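You operate a simulated robot arm through the tools that you are given. There is no shell and no other tool.

Carry out the task below with a simulated robot arm. There is one attempt and no reset: what you move stays moved.

TASK
Give the white colour can the two doses that are left.
Fine: on the second seat, by itself; first key, then second, each once the lamp is out; can back on the tray at nought. Set down upright: what you pick out.

It is judged by the outcome, as a careful person would: the job done as asked, and still so three seconds after it is handed in. It fails if anything else is knocked over, pushed out of place, dropped, spilled or broken.

THE ROBOT
A 6-joint arm with a two-finger gripper, fixed in place. Base frame: the origin is on the floor under the middle of its stand, x ahead of it, y to its left, z up. Lengths are in cm, angles in degrees, forces in N, time in s.
It reaches about 157.2 cm from its shoulder. Its first joint turns from -166.0 to 166.0 degrees. Payload 2.45 kg.
The TCP is the grasp point between the finger pads, 2 cm short of the fingertips. In the tool frame z runs along the fingers and y along their closing line. The gripper opens to 14 cm; its body begins 16.8 cm behind the TCP.
Orientation is told as [roll, pitch, yaw] about the base's x, y, z axes, in that order, counted from this pose: with the fingers straight down and closing along the base's y, the tool's x points along the base's -x, its y along +y and its z along -z.

THE INTERFACE
- The arm moves only by the tool step_arm. Its argument "motion" is one flat list of numbers, 7 for each row, row after row: the shift along the tool's x, y, z in units of 20 mm (1.0 is 20 mm), then the turn, a rotation vector about the tool's x, y, z in units of 5 degrees (1.0 is 5 degrees), then the opening, from 0 (shut) to 1 (fully open). In form: [dx, dy, dz, ax, ay, az, jaw, dx, dy, dz, ax, ay, az, jaw, ...]. A call has 1 to 20 rows; each row shifts and turns the commanded pose from where the row before left it, along the tool's axes as they then stand. A call with a number of a shift or a turn outside -1 to 1 is refused whole. Rows are played at 5 a second. More than 5 cm and 8.6 degrees between two rows, or a gripper value outside its range, and nothing of the call is played. Where a pose cannot be reached the arm comes as near as it can. A force on the tool above 40 N (or 10 N above the force at the start of the call, whichever is more), or a blocked arm, ends the call early, and 0.2 s more pass. Each finger travels about 4.5 cm/s and halts on what it meets, pressing with about 29 N; the grip force reading is that of the motor and also rises with nothing between the fingers. The clock runs only during rows and for 0.2 s after the last one: add rows that do not move to give the fingers time. It gives the time, the measured TCP pose, the force on the tool (base axes), the opening and the grip force at its end, in the units of the frame above (readings bear some noise), with the torque about the TCP (base axes, N m) and any sound that the robot's microphone picked up.
- Cameras (640 x 400 px; columns grow to the right, rows downward): "scene" is fixed at [21.31, -64.56, 152.73]; the picture's right is [0.75, -0.66, 0.00], its down [-0.26, -0.30, -0.92] and it looks along [0.61, 0.69, -0.40] (base axes); focal length 313 px, centre (320, 200). "wrist" rides on the gripper at [7.8, 1.1, -20.9] in the tool frame; the picture's right is [-0.14, 0.99, 0.00], its down [-0.92, -0.13, -0.37] and it looks along [-0.37, -0.05, 0.93] (tool axes); focal length 280 px, centre (320, 200). There is no depth. A picture from a camera that has moved, and an enlarged one, comes with that camera's place and axes in the base frame and with its lens. The place of the scene camera against the robot may be out by one fixed shift of up to 1.8 cm in any direction.
- grab_frame(camera): a new picture of that camera. No time passes.
- close_up(camera, box): a new picture of the part [left, top, right, bottom] of that camera's present view, enlarged. No time passes.
- close_job(): hands the job in; it is judged then, once.

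Places have to be worked out from the pictures, the camera data and where the tool is seen. Open the gripper and draw the arm clear of the work before you hand the job in, unless the task says otherwise.

The tools are called after ">>>" as name(argument=value, ...) on one line, values as JSON. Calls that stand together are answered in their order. step_arm: Moves the arm, as the interface text tells. Its arguments: {"type":"object","properties":{"motion":{"type":"array"}},"required":["motion"]} The other tools are called the same way: grab_frame (camera) takes a picture; close_up (camera, box) takes an enlarged picture of a part of a camera's view; close_job () hands the job in.

At the start:

```text
time_s: 0.0
eef_pos: [67.1, 16.27, 134.08]
tcp_rot: [0.0, 0.0, -0.1]
wrist_force: [-0.2, -0.2, 0.5]
ft_torque: [0.0, 0.04, 0.0]
gripper_width: 13.98
finger_force: 0.0
```

scene: 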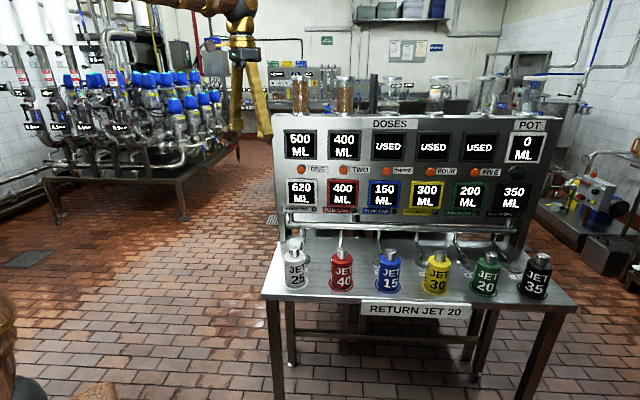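
wrist: 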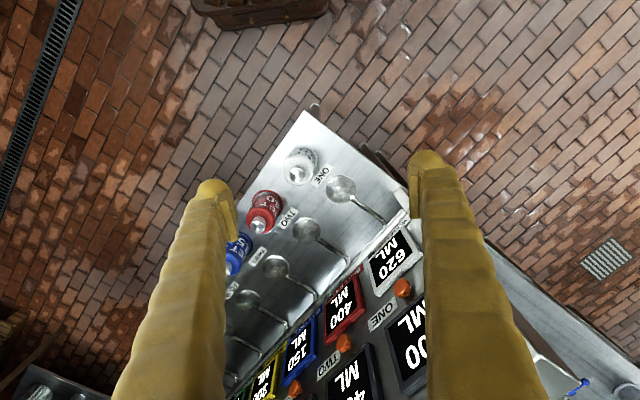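

I'll begin by looking at the bench more closely: it has a panel with screens, six cans marked JET, and keys with lamps.

>>> close_up(camera="scene", box=[260, 110, 420, 210])

>>> close_up(camera="scene", box=[400, 110, 560, 210])

>>> close_up(camera="scene", box=[260, 205, 420, 305])

>>> close_up(camera="scene", box=[400, 215, 560, 315])

>>> close_up(camera="wrist", box=[220, 100, 440, 237])

>>> close_up(camera="wrist", box=[220, 230, 440, 368])

```text
4.00 times, centred on (340, 160) of scene
camera zoom: at [21.31, -64.56, 152.73], right [0.75, -0.66, 0.0], down [-0.26, -0.3, -0.92], along [0.61, 0.69, -0.4], focal length 1252 px, centre (240, 360)
```

zoom: 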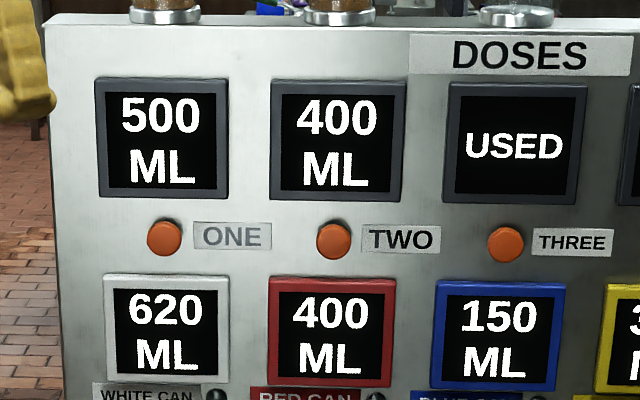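

```text
4.00 times, centred on (480, 160) of scene
camera zoom: at [21.31, -64.56, 152.73], right [0.75, -0.66, 0.0], down [-0.26, -0.3, -0.92], along [0.61, 0.69, -0.4], focal length 1252 px, centre (-320, 360)
```

zoom: 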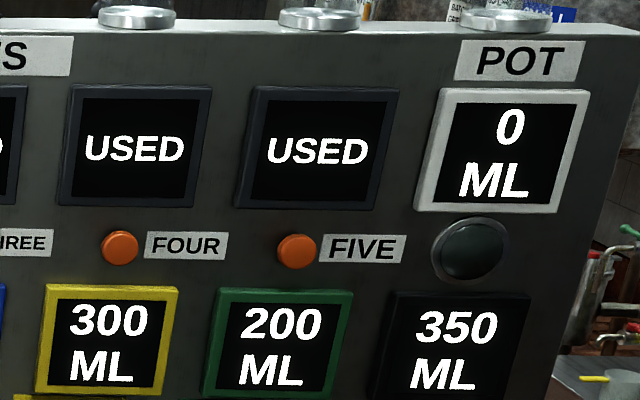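

```text
4.00 times, centred on (340, 255) of scene
camera zoom: at [21.31, -64.56, 152.73], right [0.75, -0.66, 0.0], down [-0.26, -0.3, -0.92], along [0.61, 0.69, -0.4], focal length 1252 px, centre (240, -20)
```

zoom: 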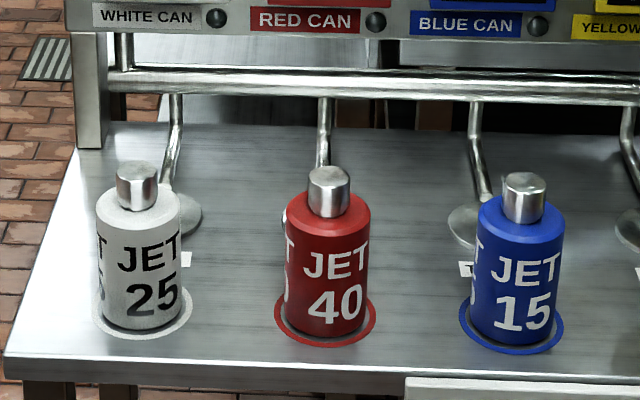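

```text
4.00 times, centred on (480, 265) of scene
camera zoom: at [21.31, -64.56, 152.73], right [0.75, -0.66, 0.0], down [-0.26, -0.3, -0.92], along [0.61, 0.69, -0.4], focal length 1252 px, centre (-320, -60)
```

zoom: 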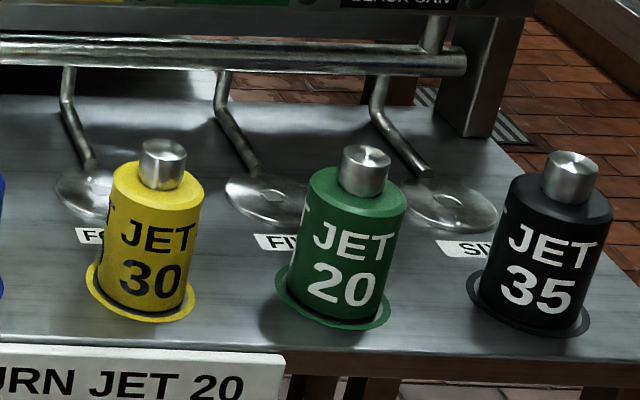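

```text
2.91 times, centred on (330, 168) of wrist
camera zoom: at [59.43, 17.33, 155.06], right [0.14, 0.99, 0.0], down [0.92, -0.13, 0.37], along [0.37, -0.05, -0.93], focal length 816 px, centre (291, 292)
```

zoom: 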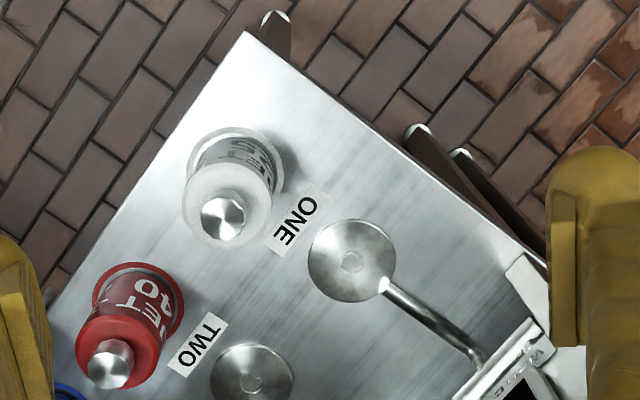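

```text
2.90 times, centred on (330, 299) of wrist
camera zoom: at [59.43, 17.33, 155.06], right [0.14, 0.99, 0.0], down [0.92, -0.13, 0.37], along [0.37, -0.05, -0.93], focal length 813 px, centre (291, -87)
```

zoom: 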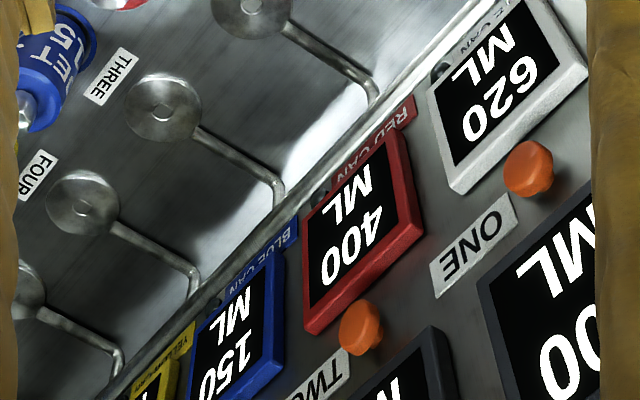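

The keys ONE and TWO still have 500 and 400 ml; the white can is JET 25 at the left end. Before moving I look at the rest of the bench, including the plates, lamps, seats and top vessels.

>>> close_up(camera="scene", box=[270, 60, 430, 160])

>>> close_up(camera="scene", box=[410, 40, 570, 140])

>>> close_up(camera="scene", box=[270, 185, 350, 235])

>>> close_up(camera="scene", box=[340, 185, 420, 235])

>>> close_up(camera="scene", box=[340, 280, 500, 380])

>>> close_up(camera="scene", box=[180, 0, 340, 100])

>>> close_up(camera="scene", box=[480, 185, 560, 235])

>>> close_up(camera="wrist", box=[180, 230, 340, 330])

```text
4.00 times, centred on (350, 110) of scene
camera zoom: at [21.31, -64.56, 152.73], right [0.75, -0.66, 0.0], down [-0.26, -0.3, -0.92], along [0.61, 0.69, -0.4], focal length 1252 px, centre (200, 560)
```

zoom: 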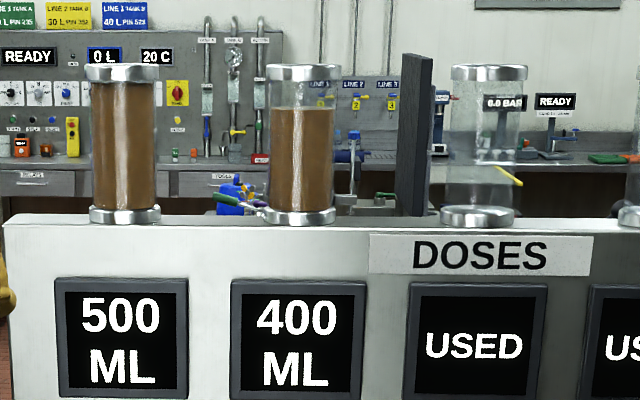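

```text
4.00 times, centred on (490, 90) of scene
camera zoom: at [21.31, -64.56, 152.73], right [0.75, -0.66, 0.0], down [-0.26, -0.3, -0.92], along [0.61, 0.69, -0.4], focal length 1252 px, centre (-360, 640)
```

zoom: 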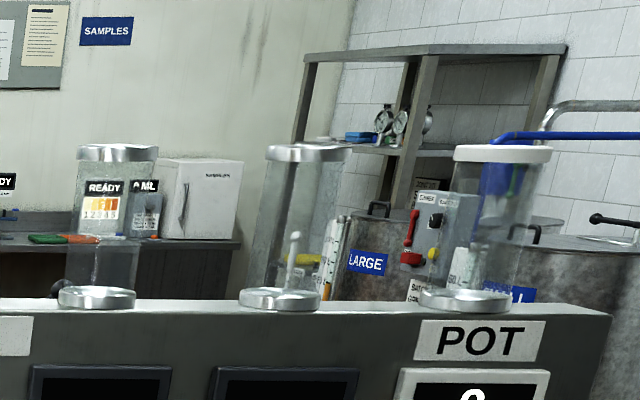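

```text
8.00 times, centred on (310, 210) of scene
camera zoom: at [21.31, -64.56, 152.73], right [0.75, -0.66, 0.0], down [-0.26, -0.3, -0.92], along [0.61, 0.69, -0.4], focal length 2503 px, centre (400, 120)
```

zoom: 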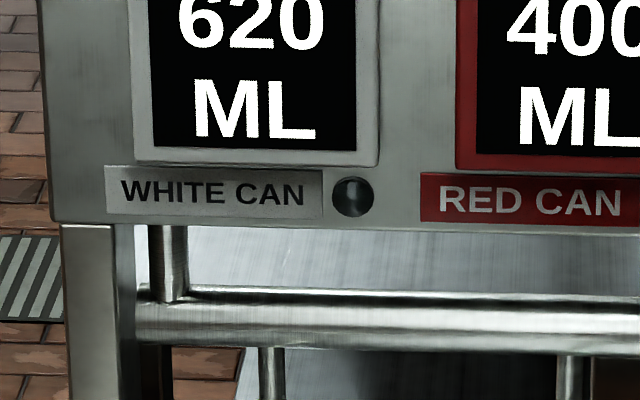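

```text
8.00 times, centred on (380, 210) of scene
camera zoom: at [21.31, -64.56, 152.73], right [0.75, -0.66, 0.0], down [-0.26, -0.3, -0.92], along [0.61, 0.69, -0.4], focal length 2503 px, centre (-160, 120)
```

zoom: 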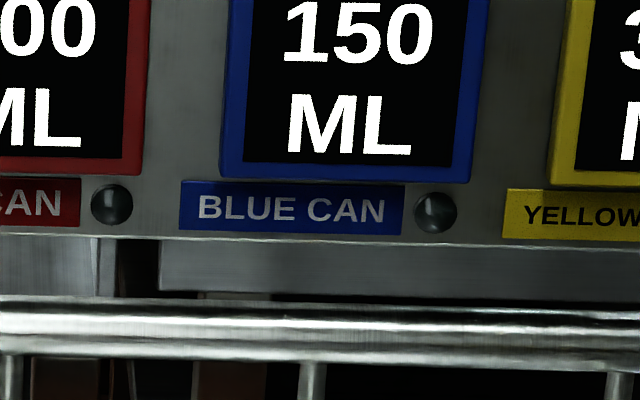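

```text
4.00 times, centred on (420, 330) of scene
camera zoom: at [21.31, -64.56, 152.73], right [0.75, -0.66, 0.0], down [-0.26, -0.3, -0.92], along [0.61, 0.69, -0.4], focal length 1252 px, centre (-80, -320)
```

zoom: 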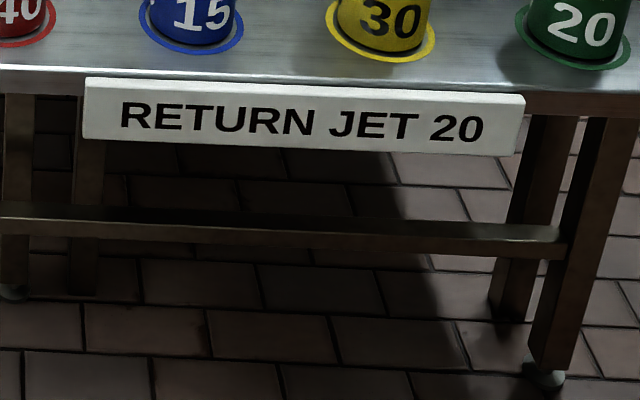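

```text
4.00 times, centred on (260, 50) of scene
camera zoom: at [21.31, -64.56, 152.73], right [0.75, -0.66, 0.0], down [-0.26, -0.3, -0.92], along [0.61, 0.69, -0.4], focal length 1252 px, centre (560, 800)
```

zoom: 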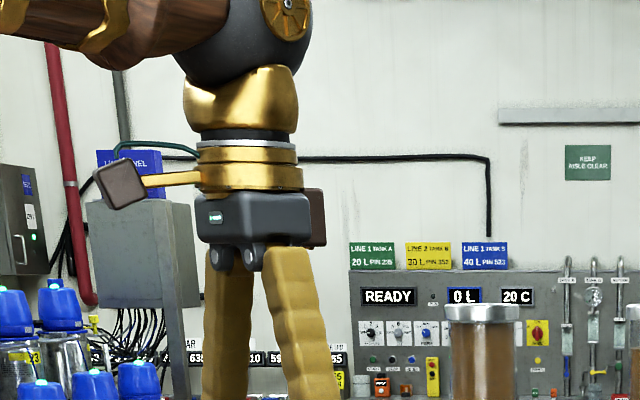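

```text
8.00 times, centred on (520, 210) of scene
camera zoom: at [21.31, -64.56, 152.73], right [0.75, -0.66, 0.0], down [-0.26, -0.3, -0.92], along [0.61, 0.69, -0.4], focal length 2503 px, centre (-1280, 120)
```

zoom: 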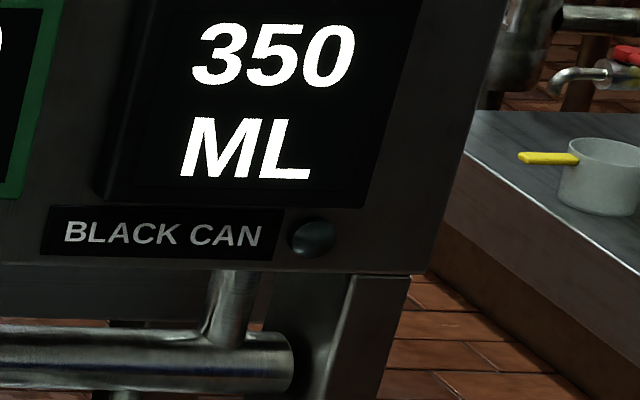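

```text
4.00 times, centred on (260, 280) of wrist
camera zoom: at [59.43, 17.33, 155.06], right [0.14, 0.99, 0.0], down [0.92, -0.13, 0.37], along [0.37, -0.05, -0.93], focal length 1122 px, centre (560, -120)
```

zoom: 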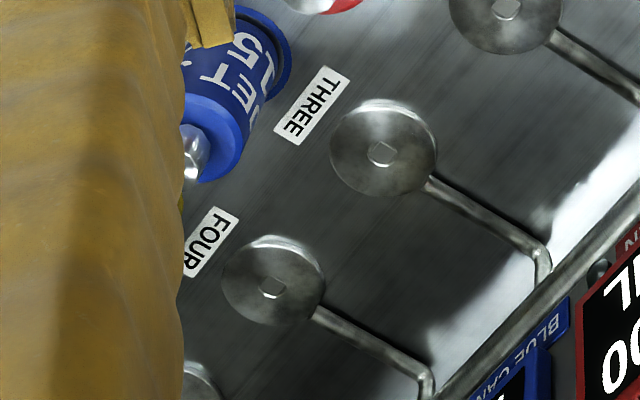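

The wrist and scene views agree on this layout. The bench row runs along base (0.71, -0.71), spaced about 16.3 cm, and the panel lies toward (0.71, 0.71). I move back a little and yaw 45° so the fingers close along the row, then look again.

>>> step_arm(motion=[-0.32, -0.955, 0, 0, 0, 0, 1, -0.32, -0.955, 0, 0, 0, 0, 1, -0.32, -0.955, 0, 0, 0, 0, 1, -0.32, -0.955, 0, 0, 0, 0, 1, -0.32, -0.955, 0, 0, 0, 0, 1, -0.32, -0.955, 0, 0, 0, 0, 1, -0.32, -0.955, 0, 0, 0, 0, 1, -0.32, -0.955, 0, 0, 0, 0, 1, -0.32, -0.955, 0, 0, 0, 0, 1, -0.32, -0.955, 0, 0, 0, 0, 1, 0, 0, 0, 0, 0, -1, 1, 0, 0, 0, 0, 0, -1, 1, 0, 0, 0, 0, 0, -1, 1, 0, 0, 0, 0, 0, -1, 1, 0, 0, 0, 0, 0, -1, 1, 0, 0, 0, 0, 0, -1, 1, 0, 0, 0, 0, 0, -1, 1, 0, 0, 0, 0, 0, -1, 1, 0, 0, 0, 0, 0, -1, 1])

```text
time_s: 4.0
eef_pos: [73.62, -2.73, 134.01]
tcp_rot: [0.1, -0.1, 45.1]
wrist_force: [1.1, -0.3, 0.2]
ft_torque: [0.0, -0.01, -0.02]
gripper_width: 14.02
finger_force: 0.1
```

The arm is at the planned place with yaw 45°. Now I look from the wrist and from the scene.

>>> grab_frame(camera="wrist")

>>> grab_frame(camera="scene")

```text
taken
camera wrist: at [67.39, -7.62, 155.07], right [-0.6, 0.8, 0.0], down [0.74, 0.56, 0.37], along [0.29, 0.22, -0.93], focal length 280 px, centre (320, 200)
```

wrist: 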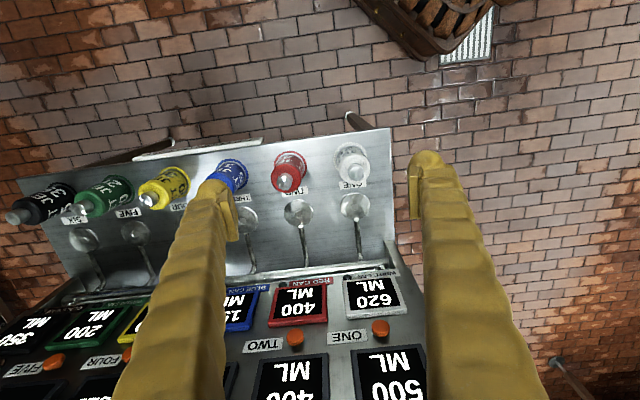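

```text
taken
```

scene: 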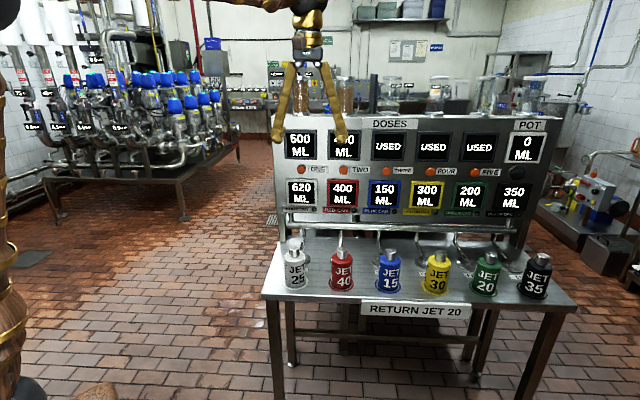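

The panel reads the same from here. I enlarge the wrist view of the can, seats and keys to measure them.

>>> close_up(camera="wrist", box=[250, 120, 410, 220])

>>> close_up(camera="wrist", box=[250, 180, 410, 280])

>>> close_up(camera="wrist", box=[250, 270, 430, 383])

>>> close_up(camera="scene", box=[250, 30, 378, 110])

>>> close_up(camera="scene", box=[260, 80, 388, 160])

```text
4.00 times, centred on (330, 170) of wrist
camera zoom: at [67.39, -7.62, 155.07], right [-0.6, 0.8, 0.0], down [0.74, 0.56, 0.37], along [0.29, 0.22, -0.93], focal length 1122 px, centre (280, 320)
```

zoom: 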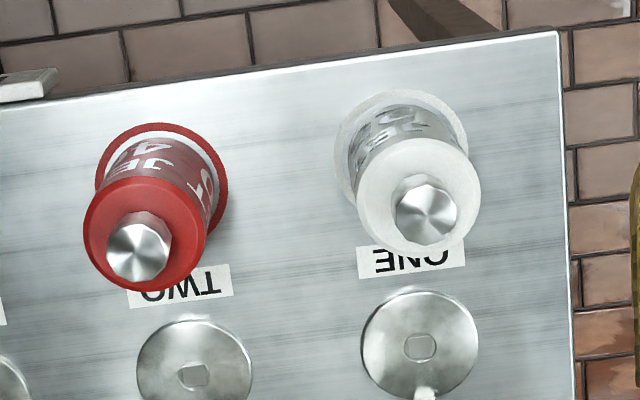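

```text
4.00 times, centred on (330, 230) of wrist
camera zoom: at [67.39, -7.62, 155.07], right [-0.6, 0.8, 0.0], down [0.74, 0.56, 0.37], along [0.29, 0.22, -0.93], focal length 1122 px, centre (280, 80)
```

zoom: 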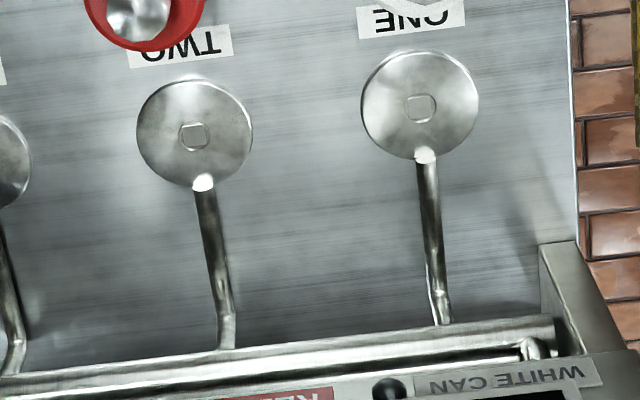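

```text
3.54 times, centred on (340, 326) of wrist
camera zoom: at [67.39, -7.62, 155.07], right [-0.6, 0.8, 0.0], down [0.74, 0.56, 0.37], along [0.29, 0.22, -0.93], focal length 992 px, centre (249, -248)
```

zoom: 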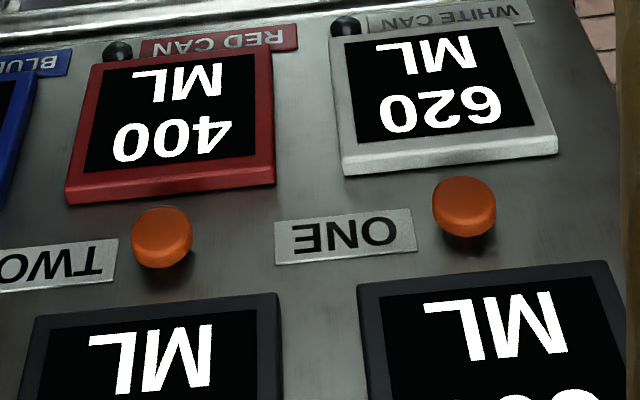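

```text
5.00 times, centred on (314, 70) of scene
camera zoom: at [21.31, -64.56, 152.73], right [0.75, -0.66, 0.0], down [-0.26, -0.3, -0.92], along [0.61, 0.69, -0.4], focal length 1564 px, centre (350, 850)
```

zoom: 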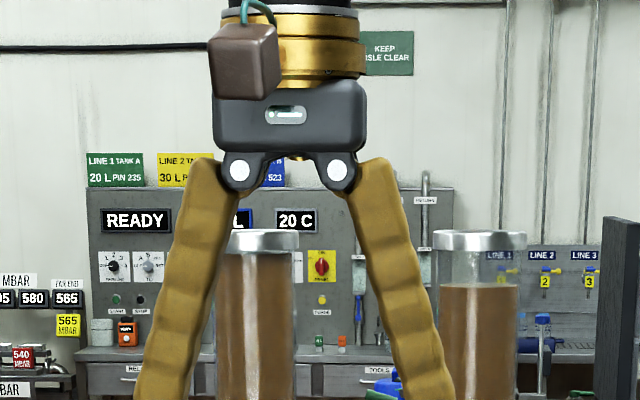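

```text
5.00 times, centred on (324, 120) of scene
camera zoom: at [21.31, -64.56, 152.73], right [0.75, -0.66, 0.0], down [-0.26, -0.3, -0.92], along [0.61, 0.69, -0.4], focal length 1564 px, centre (300, 600)
```

zoom: 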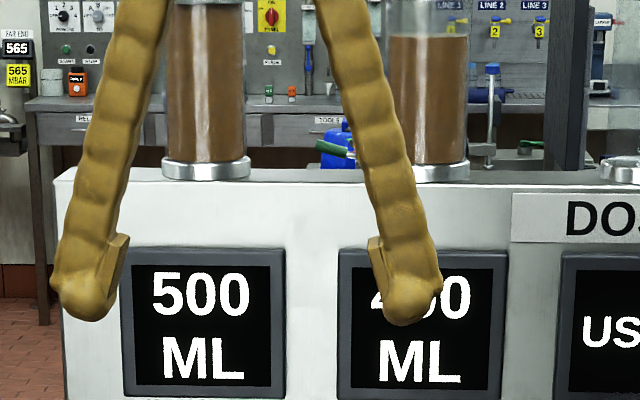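

Two wrist views triangulate well, giving these positions:
- **White can:** axis (76.7, 9.7), cap top z≈95, table z≈80.5.
- **Seat TWO:** disc at (97.9, 7.9), z≈82.
- **Keys:** faces at (94.3, 27.1) and (106.0, 15.5), z≈114.7.

I go above the white can and tilt 15° so the gripper body stays off the panel.

>>> step_arm(motion=[-0.393, 0.236, 0.964, 0, 0, 0, 1, -0.393, 0.236, 0.964, 0, 0, 0, 1, -0.393, 0.236, 0.964, 0, 0, 0, 1, -0.393, 0.236, 0.964, 0, 0, 0, 1, -0.393, 0.236, 0.964, 0, 0, 0, 1, -0.393, 0.236, 0.964, 0, 0, 0, 1, -0.393, 0.236, 0.964, 0, 0, 0, 1, -0.393, 0.236, 0.964, 0, 0, 0, 1, -0.393, 0.236, 0.964, 0, 0, 0, 1, -0.393, 0.236, 0.964, 0, 0, 0, 1, -0.393, 0.236, 0.964, 0, 0, 0, 1, -0.393, 0.236, 0.964, 0, 0, 0, 1, -0.393, 0.236, 0.964, 0, 0, 0, 1, -0.393, 0.236, 0.964, 0, 0, 0, 1, 0, 0, 0, 0, -1, 0, 0.85, 0, 0, 0, 0, -1, 0, 0.85, 0, 0, 0, 0, -1, 0, 0.85, 0, 0, 0, 0, 0, 0, 0.85])

>>> grab_frame(camera="wrist")

>>> grab_frame(camera="scene")

```text
time_s: 7.8
eef_pos: [76.82, 9.51, 107.14]
tcp_rot: [0.0, -15.1, 44.8]
wrist_force: [-0.1, 0.2, 0.2]
ft_torque: [-0.03, -0.03, -0.02]
gripper_width: 11.88
finger_force: 0.0
```

```text
taken
camera wrist: at [66.91, 1.21, 125.34], right [-0.61, 0.79, 0.04], down [0.65, 0.47, 0.6], along [0.46, 0.38, -0.8], focal length 280 px, centre (320, 200)
```

wrist: 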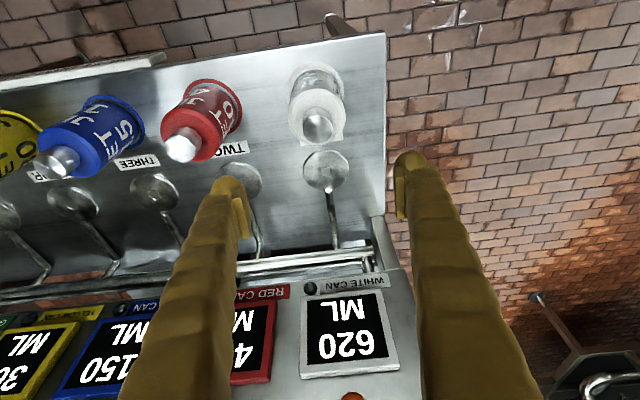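

```text
taken
```

scene: 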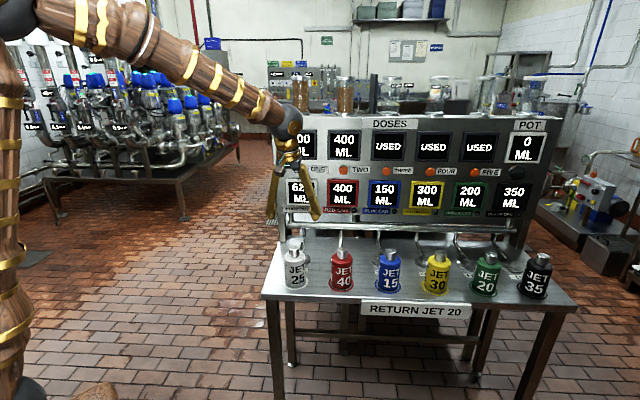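

The fingers are above the white can with the row clear on both sides. I enlarge the can and the seats to refine the measurements.

>>> close_up(camera="wrist", box=[240, 50, 400, 150])

>>> close_up(camera="wrist", box=[200, 130, 360, 230])

>>> close_up(camera="scene", box=[260, 190, 388, 310])

>>> close_up(camera="scene", box=[230, 110, 358, 230])

```text
4.00 times, centred on (320, 100) of wrist
camera zoom: at [66.91, 1.21, 125.34], right [-0.61, 0.79, 0.04], down [0.65, 0.47, 0.6], along [0.46, 0.38, -0.8], focal length 1122 px, centre (320, 600)
```

zoom: 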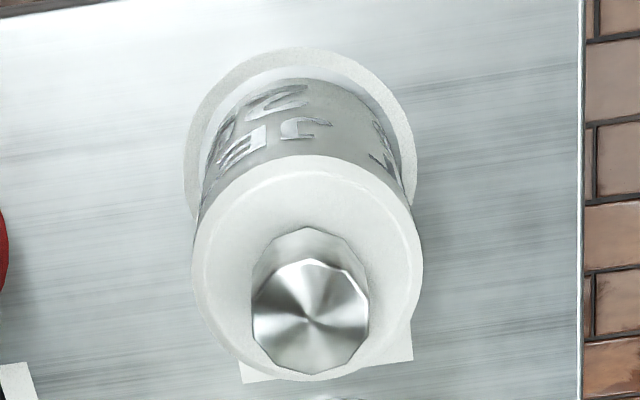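

```text
4.00 times, centred on (280, 180) of wrist
camera zoom: at [66.91, 1.21, 125.34], right [-0.61, 0.79, 0.04], down [0.65, 0.47, 0.6], along [0.46, 0.38, -0.8], focal length 1122 px, centre (480, 280)
```

zoom: 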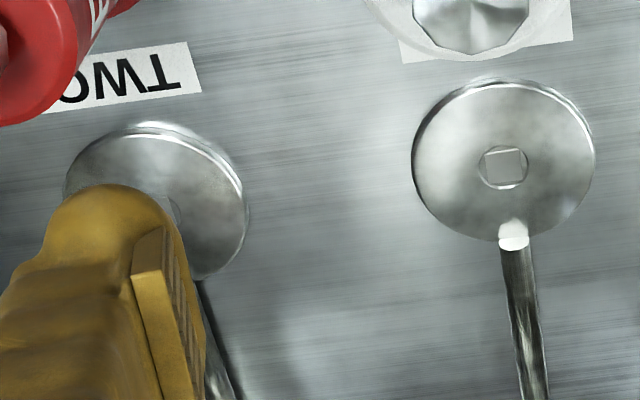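

```text
3.33 times, centred on (324, 250) of scene
camera zoom: at [21.31, -64.56, 152.73], right [0.75, -0.66, 0.0], down [-0.26, -0.3, -0.92], along [0.61, 0.69, -0.4], focal length 1043 px, centre (307, 33)
```

zoom: 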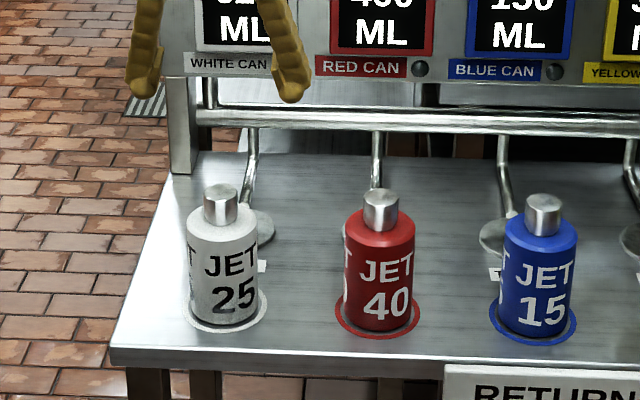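

```text
3.33 times, centred on (294, 170) of scene
camera zoom: at [21.31, -64.56, 152.73], right [0.75, -0.66, 0.0], down [-0.26, -0.3, -0.92], along [0.61, 0.69, -0.4], focal length 1043 px, centre (407, 300)
```

zoom: 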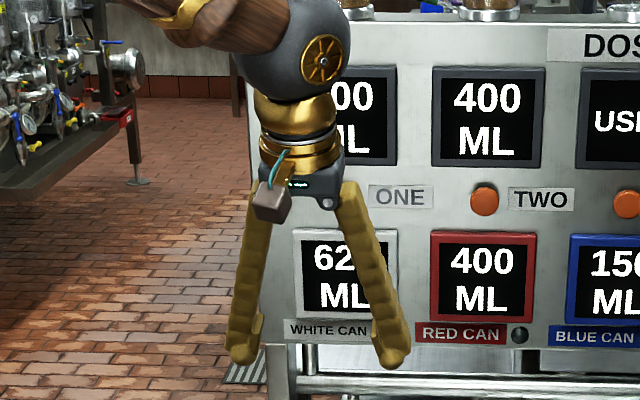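

Refined: can axis about (76.6, 9.5), 7.2 cm across, and body top z≈91.3. I lower straight down to TCP z≈86.8 with the fingers still open at 12 cm.

>>> step_arm(motion=[0.27, 0.01, 0.978, 0, 0, 0, 0.85, 0.27, 0.01, 0.978, 0, 0, 0, 0.85, 0.27, 0.01, 0.978, 0, 0, 0, 0.85, 0.27, 0.01, 0.978, 0, 0, 0, 0.85, 0.27, 0.01, 0.978, 0, 0, 0, 0.85, 0.27, 0.01, 0.978, 0, 0, 0, 0.85, 0.27, 0.01, 0.978, 0, 0, 0, 0.85, 0.27, 0.01, 0.978, 0, 0, 0, 0.85, 0.27, 0.01, 0.978, 0, 0, 0, 0.85, 0.27, 0.01, 0.978, 0, 0, 0, 0.85, 0, 0, 0, 0, 0, 0, 0.85])

>>> grab_frame(camera="wrist")

>>> close_up(camera="scene", box=[230, 190, 390, 310])

```text
time_s: 10.2
eef_pos: [76.52, 9.67, 86.74]
tcp_rot: [-0.1, -15.0, 45.0]
wrist_force: [0.2, 0.5, -0.6]
ft_torque: [-0.04, -0.04, 0.01]
gripper_width: 11.92
finger_force: 0.1
```

```text
taken
camera wrist: at [66.72, 1.29, 104.98], right [-0.61, 0.79, 0.04], down [0.65, 0.47, 0.59], along [0.46, 0.38, -0.8], focal length 280 px, centre (320, 200)
```

wrist: 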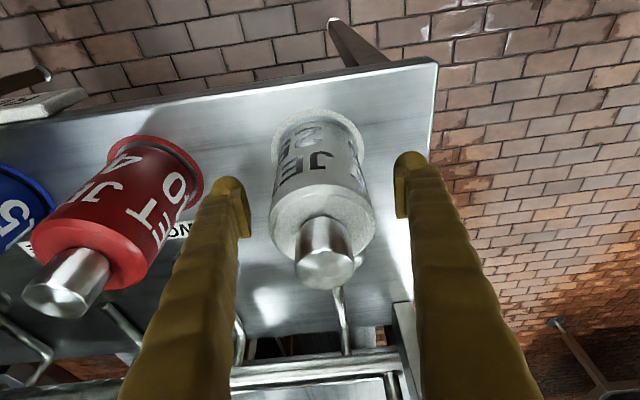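

```text
3.33 times, centred on (310, 250) of scene
camera zoom: at [21.31, -64.56, 152.73], right [0.75, -0.66, 0.0], down [-0.26, -0.3, -0.92], along [0.61, 0.69, -0.4], focal length 1043 px, centre (353, 33)
```

zoom: 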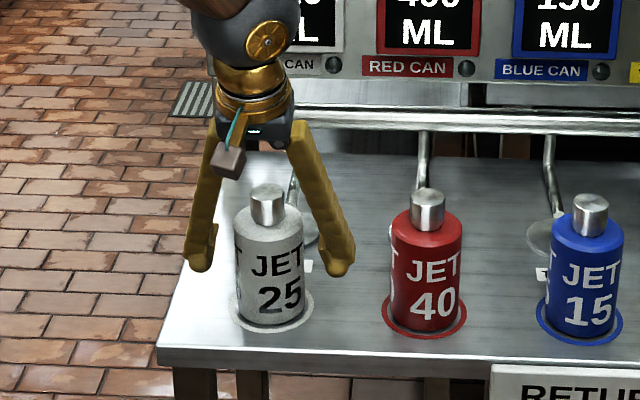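

The can is centred between the fingers at the right height. I close on it and allow time for the fingers.

>>> step_arm(motion=[0, 0, 0, 0, 0, 0, 0.6, 0, 0, 0, 0, 0, 0, 0.5, 0, 0, 0, 0, 0, 0, 0, 0, 0, 0, 0, 0, 0, 0, 0, 0, 0, 0, 0, 0, 0, 0, 0, 0, 0, 0, 0, 0, 0, 0, 0, 0, 0, 0, 0])

>>> grab_frame(camera="wrist")

```text
time_s: 11.8
eef_pos: [76.54, 9.77, 86.8]
tcp_rot: [0.0, -15.0, 44.9]
wrist_force: [-0.2, 0.4, 0.6]
ft_torque: [0.06, 0.05, -0.07]
gripper_width: 7.79
finger_force: 28.8
```

```text
taken
camera wrist: at [66.71, 1.29, 105.01], right [-0.61, 0.79, 0.04], down [0.65, 0.47, 0.59], along [0.46, 0.38, -0.8], focal length 280 px, centre (320, 200)
```

wrist: 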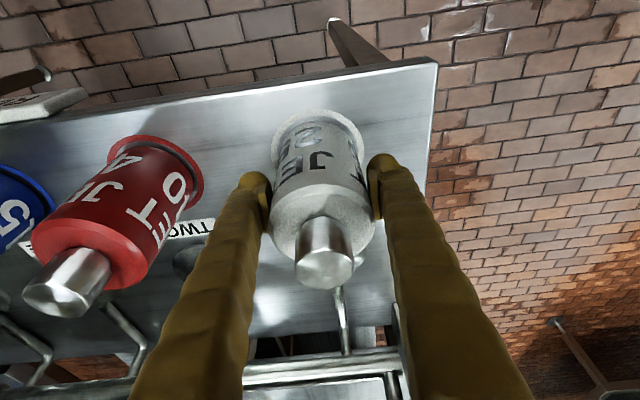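

The grip holds (7.8 cm, 28.8 N). I lift a little first to check the hold and the weight.

>>> step_arm(motion=[-0.05, 0, -0.19, 0, 0, 0, 0, -0.1, 0, -0.38, 0, 0, 0, 0, -0.2, 0, -0.7, 0, 0, 0, 0, -0.2, 0, -0.7, 0, 0, 0, 0, 0, 0, 0, 0, 0, 0, 0, 0, 0, 0, 0, 0, 0, 0])

>>> grab_frame(camera="wrist")

>>> close_up(camera="scene", box=[230, 110, 390, 310])

```text
time_s: 13.2
eef_pos: [76.6, 9.79, 90.84]
tcp_rot: [-0.1, -15.0, 45.0]
wrist_force: [-1.1, 0.0, -3.8]
ft_torque: [0.0, 0.02, 0.01]
gripper_width: 7.75
finger_force: 29.2
```

```text
taken
camera wrist: at [66.74, 1.33, 109.08], right [-0.61, 0.79, 0.04], down [0.65, 0.47, 0.59], along [0.46, 0.38, -0.8], focal length 280 px, centre (320, 200)
```

wrist: 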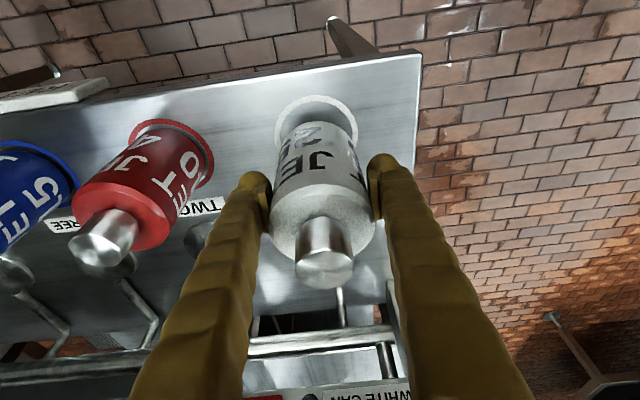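

```text
2.00 times, centred on (310, 210) of scene
camera zoom: at [21.31, -64.56, 152.73], right [0.75, -0.66, 0.0], down [-0.26, -0.3, -0.92], along [0.61, 0.69, -0.4], focal length 626 px, centre (340, 180)
```

zoom: 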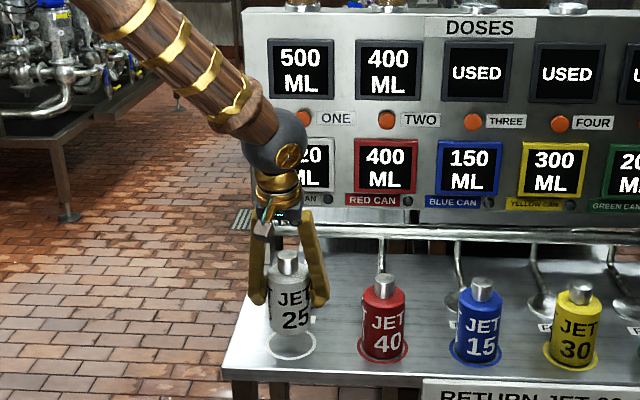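

The can is up 4 cm, upright, and weighs about 4 N. I raise it further, carry it in over seat ONE's depth line, then along to above seat TWO.

>>> step_arm(motion=[-0.181, 0, -0.677, 0, 0, 0, 0, -0.181, 0, -0.677, 0, 0, 0, 0, -0.181, 0, -0.677, 0, 0, 0, 0, -0.839, 0, 0.225, 0, 0, 0, 0, -0.839, 0, 0.225, 0, 0, 0, 0, -0.839, 0, 0.225, 0, 0, 0, 0, -0.839, 0, 0.225, 0, 0, 0, 0, -0.839, 0, 0.225, 0, 0, 0, 0, -0.839, 0, 0.225, 0, 0, 0, 0, -0.839, 0, 0.225, 0, 0, 0, 0, -0.839, 0, 0.225, 0, 0, 0, 0, 0, -0.917, 0, 0, 0, 0, 0, 0, -0.917, 0, 0, 0, 0, 0, 0, -0.917, 0, 0, 0, 0, 0, 0, -0.917, 0, 0, 0, 0, 0, 0, -0.917, 0, 0, 0, 0, 0, 0, -0.917, 0, 0, 0, 0, 0, 0, -0.917, 0, 0, 0, 0, 0, 0, -0.917, 0, 0, 0, 0, 0, 0, -0.917, 0, 0, 0, 0, 0])

>>> grab_frame(camera="wrist")

>>> close_up(camera="scene", box=[260, 110, 420, 310])

```text
time_s: 17.4
eef_pos: [98.02, 7.91, 95.07]
tcp_rot: [0.0, -14.9, 45.0]
wrist_force: [0.5, 0.7, -1.7]
ft_torque: [-0.01, 0.02, 0.03]
gripper_width: 7.77
finger_force: 28.9
```

```text
taken
camera wrist: at [88.13, -0.54, 113.29], right [-0.61, 0.79, 0.04], down [0.65, 0.47, 0.59], along [0.46, 0.38, -0.8], focal length 280 px, centre (320, 200)
```

wrist: 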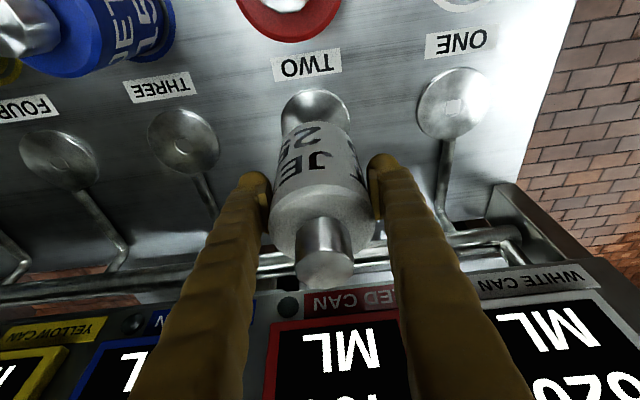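

```text
2.00 times, centred on (340, 210) of scene
camera zoom: at [21.31, -64.56, 152.73], right [0.75, -0.66, 0.0], down [-0.26, -0.3, -0.92], along [0.61, 0.69, -0.4], focal length 626 px, centre (280, 180)
```

zoom: 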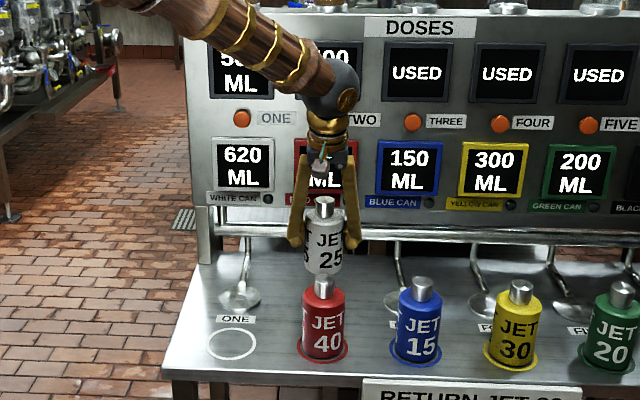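

The can hangs above seat TWO, and seats ONE and THREE are visible either side. I enlarge to check centring before lowering.

>>> close_up(camera="wrist", box=[400, 40, 520, 160])

>>> close_up(camera="wrist", box=[120, 80, 240, 200])

>>> close_up(camera="wrist", box=[250, 60, 390, 200])

>>> close_up(camera="scene", box=[290, 190, 390, 290])

```text
3.33 times, centred on (460, 100) of wrist
camera zoom: at [88.13, -0.54, 113.29], right [-0.61, 0.79, 0.04], down [0.65, 0.47, 0.59], along [0.46, 0.38, -0.8], focal length 935 px, centre (-147, 533)
```

zoom: 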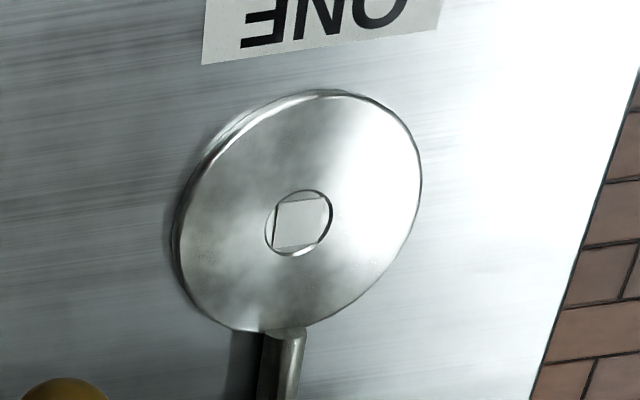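

```text
3.33 times, centred on (180, 140) of wrist
camera zoom: at [88.13, -0.54, 113.29], right [-0.61, 0.79, 0.04], down [0.65, 0.47, 0.59], along [0.46, 0.38, -0.8], focal length 935 px, centre (787, 400)
```

zoom: 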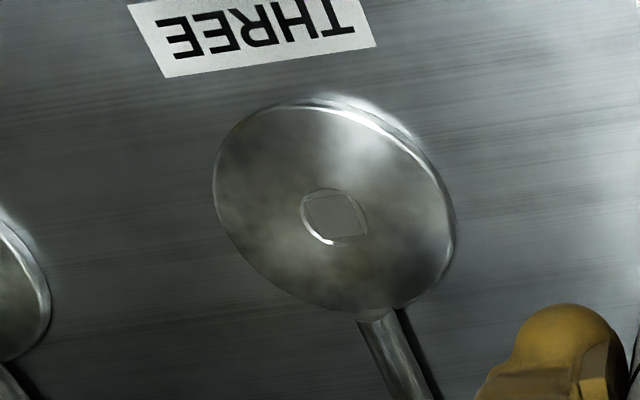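

```text
2.86 times, centred on (320, 130) of wrist
camera zoom: at [88.13, -0.54, 113.29], right [-0.61, 0.79, 0.04], down [0.65, 0.47, 0.59], along [0.46, 0.38, -0.8], focal length 801 px, centre (320, 400)
```

zoom: 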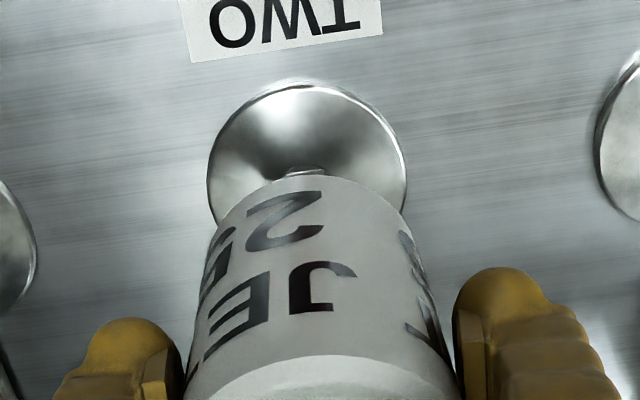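

```text
4.00 times, centred on (340, 240) of scene
camera zoom: at [21.31, -64.56, 152.73], right [0.75, -0.66, 0.0], down [-0.26, -0.3, -0.92], along [0.61, 0.69, -0.4], focal length 1252 px, centre (240, 40)
```

zoom: 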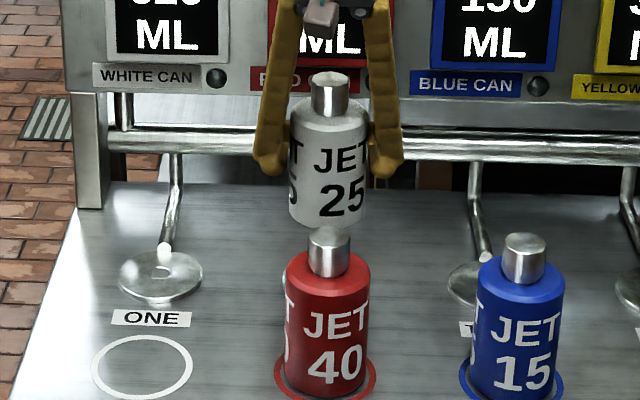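

Seat TWO's centre comes out at about u=63.8, n=74.8, and the can is within 0.1–0.2 cm of that. I lower 5.3 cm and check again before contact.

>>> step_arm(motion=[0.137, 0, 0.512, 0, 0, 0, 0, 0.137, 0, 0.512, 0, 0, 0, 0, 0.137, 0, 0.512, 0, 0, 0, 0, 0.137, 0, 0.512, 0, 0, 0, 0, 0.137, 0, 0.512, 0, 0, 0, 0, 0, 0, 0, 0, 0, 0, 0])

>>> close_up(camera="scene", box=[290, 190, 390, 290])

>>> grab_frame(camera="wrist")

```text
time_s: 18.8
eef_pos: [98.08, 7.99, 89.77]
tcp_rot: [0.0, -15.1, 45.0]
wrist_force: [-0.1, -0.2, -2.7]
ft_torque: [0.01, -0.02, -0.01]
gripper_width: 7.75
finger_force: 29.3
```

```text
4.00 times, centred on (340, 240) of scene
camera zoom: at [21.31, -64.56, 152.73], right [0.75, -0.66, 0.0], down [-0.26, -0.3, -0.92], along [0.61, 0.69, -0.4], focal length 1252 px, centre (240, 40)
```

zoom: 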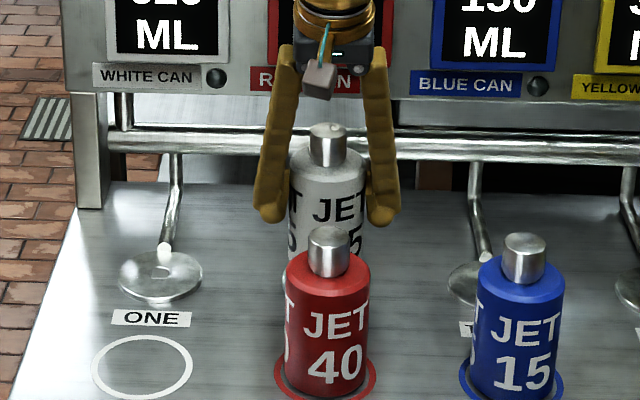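

```text
taken
camera wrist: at [88.19, -0.51, 107.96], right [-0.61, 0.79, 0.04], down [0.65, 0.47, 0.59], along [0.46, 0.38, -0.8], focal length 280 px, centre (320, 200)
```

wrist: 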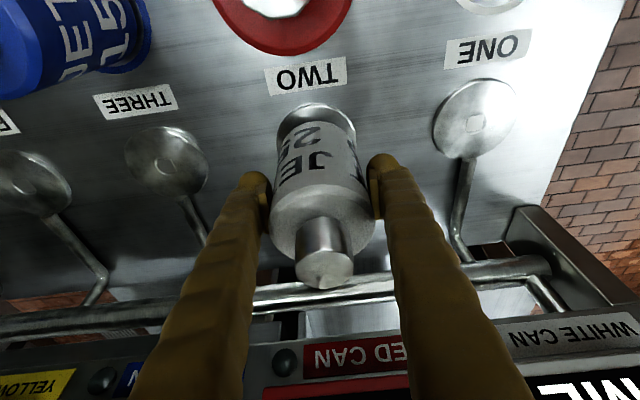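

The can is just above the disc. I lower in quarter-centimetre steps and watch the force for contact.

>>> step_arm(motion=[0.032, 0, 0.121, 0, 0, 0, 0, 0.032, 0, 0.121, 0, 0, 0, 0, 0.032, 0, 0.121, 0, 0, 0, 0, 0, 0, 0, 0, 0, 0, 0])

>>> close_up(camera="wrist", box=[250, 60, 390, 200])

```text
time_s: 19.8
eef_pos: [98.07, 7.92, 89.02]
tcp_rot: [0.1, -15.0, 45.0]
wrist_force: [-0.3, -0.4, -1.4]
ft_torque: [-0.04, 0.02, 0.01]
gripper_width: 7.73
finger_force: 29.1
```

```text
2.86 times, centred on (320, 130) of wrist
camera zoom: at [88.22, -0.51, 107.21], right [-0.61, 0.79, 0.04], down [0.65, 0.47, 0.59], along [0.46, 0.38, -0.8], focal length 801 px, centre (320, 400)
```

zoom: 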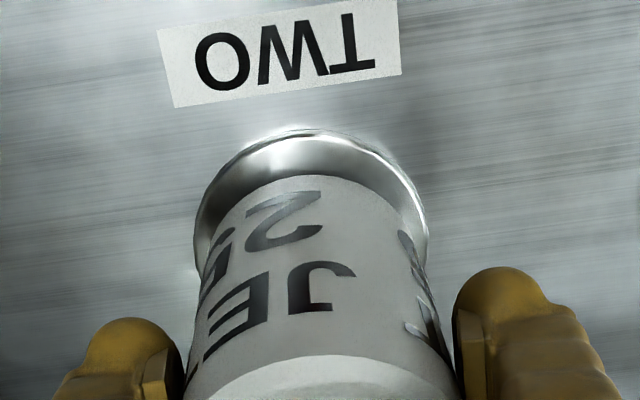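

There is still a gap to the disc and no contact force yet. I continue down in small steps.

>>> step_arm(motion=[0.032, 0, 0.121, 0, 0, 0, 0, 0.032, 0, 0.121, 0, 0, 0, 0, 0, 0, 0, 0, 0, 0, 0])

>>> close_up(camera="wrist", box=[250, 60, 390, 200])

```text
time_s: 20.6
eef_pos: [98.15, 7.87, 88.58]
tcp_rot: [0.0, -14.9, 44.9]
wrist_force: [-1.0, -0.1, -3.5]
ft_torque: [0.02, -0.01, -0.01]
gripper_width: 7.74
finger_force: 28.8
```

```text
2.86 times, centred on (320, 130) of wrist
camera zoom: at [88.22, -0.48, 106.74], right [-0.61, 0.79, 0.04], down [0.65, 0.47, 0.59], along [0.46, 0.38, -0.8], focal length 801 px, centre (320, 400)
```

zoom: 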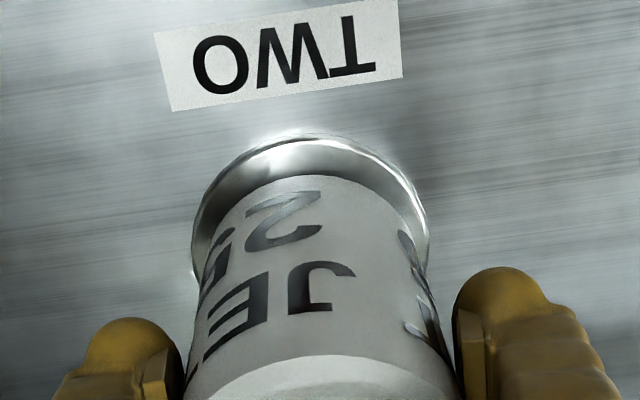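

No contact yet and a visible crescent remains. I keep lowering in small steps.

>>> step_arm(motion=[0.026, 0, 0.097, 0, 0, 0, 0, 0.026, 0, 0.097, 0, 0, 0, 0, 0, 0, 0, 0, 0, 0, 0])

>>> close_up(camera="wrist", box=[250, 60, 390, 200])

>>> close_up(camera="scene", box=[310, 210, 380, 280])

```text
time_s: 21.4
eef_pos: [98.13, 8.04, 88.1]
tcp_rot: [-0.1, -15.0, 45.0]
wrist_force: [-1.0, 1.4, -2.6]
ft_torque: [-0.01, 0.05, 0.02]
gripper_width: 7.76
finger_force: 29.1
```

```text
2.86 times, centred on (320, 130) of wrist
camera zoom: at [88.21, -0.46, 106.34], right [-0.61, 0.79, 0.04], down [0.65, 0.47, 0.59], along [0.46, 0.38, -0.8], focal length 801 px, centre (320, 400)
```

zoom: 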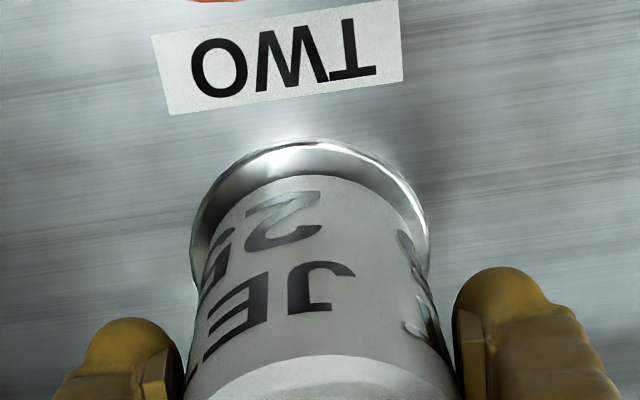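

```text
5.71 times, centred on (345, 245) of scene
camera zoom: at [21.31, -64.56, 152.73], right [0.75, -0.66, 0.0], down [-0.26, -0.3, -0.92], along [0.61, 0.69, -0.4], focal length 1788 px, centre (177, -57)
```

zoom: 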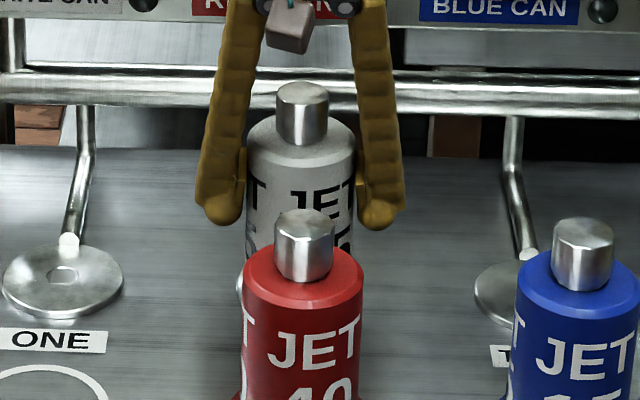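

Still no contact, and the crescent is narrowing as expected. I lower further.

>>> step_arm(motion=[0.026, 0, 0.097, 0, 0, 0, 0, 0.026, 0, 0.097, 0, 0, 0, 0, 0, 0, 0, 0, 0, 0, 0])

>>> close_up(camera="wrist", box=[250, 60, 390, 200])

```text
time_s: 22.2
eef_pos: [97.99, 8.03, 87.76]
tcp_rot: [0.0, -15.1, 45.0]
wrist_force: [-0.2, 0.0, -3.0]
ft_torque: [0.0, -0.01, -0.01]
gripper_width: 7.73
finger_force: 29.0
```

```text
2.86 times, centred on (320, 130) of wrist
camera zoom: at [88.21, -0.47, 105.98], right [-0.61, 0.79, 0.04], down [0.65, 0.47, 0.59], along [0.46, 0.38, -0.8], focal length 801 px, centre (320, 400)
```

zoom: 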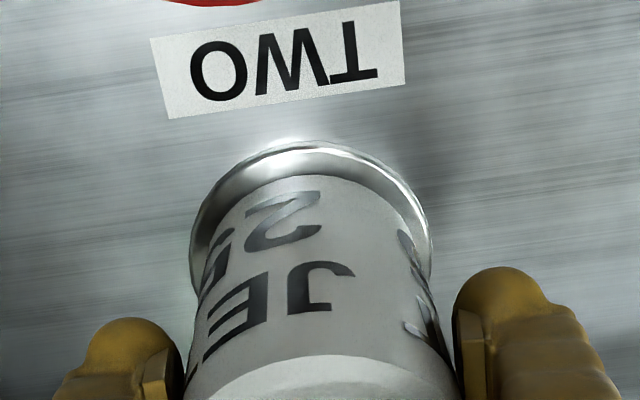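

The can base is about 1 cm above table level and still not touching. I lower on in small steps.

>>> step_arm(motion=[0.026, 0, 0.097, 0, 0, 0, 0, 0.026, 0, 0.097, 0, 0, 0, 0, 0, 0, 0, 0, 0, 0, 0])

>>> close_up(camera="wrist", box=[250, 60, 390, 200])

>>> close_up(camera="scene", box=[270, 110, 430, 210])

```text
time_s: 23.0
eef_pos: [98.23, 8.04, 87.48]
tcp_rot: [0.0, -15.0, 44.9]
wrist_force: [-1.4, -0.7, 5.6]
ft_torque: [0.12, 0.27, 0.08]
gripper_width: 7.73
finger_force: 29.3
```

```text
2.86 times, centred on (320, 130) of wrist
camera zoom: at [88.2, -0.47, 105.63], right [-0.61, 0.79, 0.04], down [0.65, 0.47, 0.59], along [0.46, 0.38, -0.8], focal length 801 px, centre (320, 400)
```

zoom: 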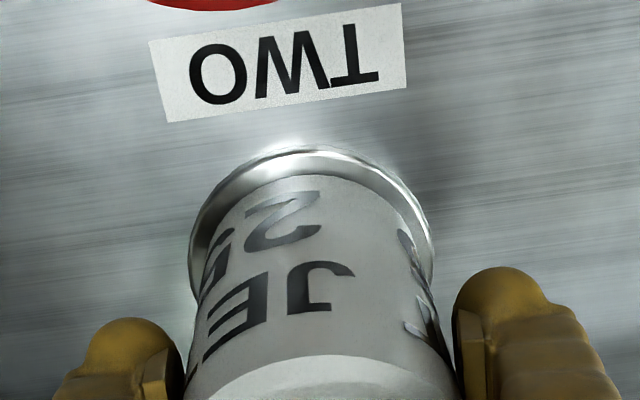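

```text
4.00 times, centred on (350, 160) of scene
camera zoom: at [21.31, -64.56, 152.73], right [0.75, -0.66, 0.0], down [-0.26, -0.3, -0.92], along [0.61, 0.69, -0.4], focal length 1252 px, centre (200, 360)
```

zoom: 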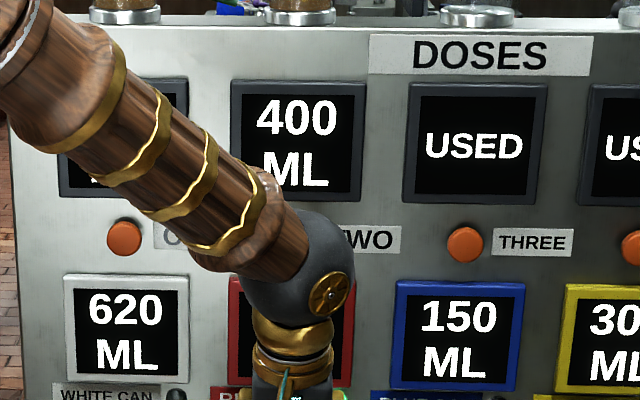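

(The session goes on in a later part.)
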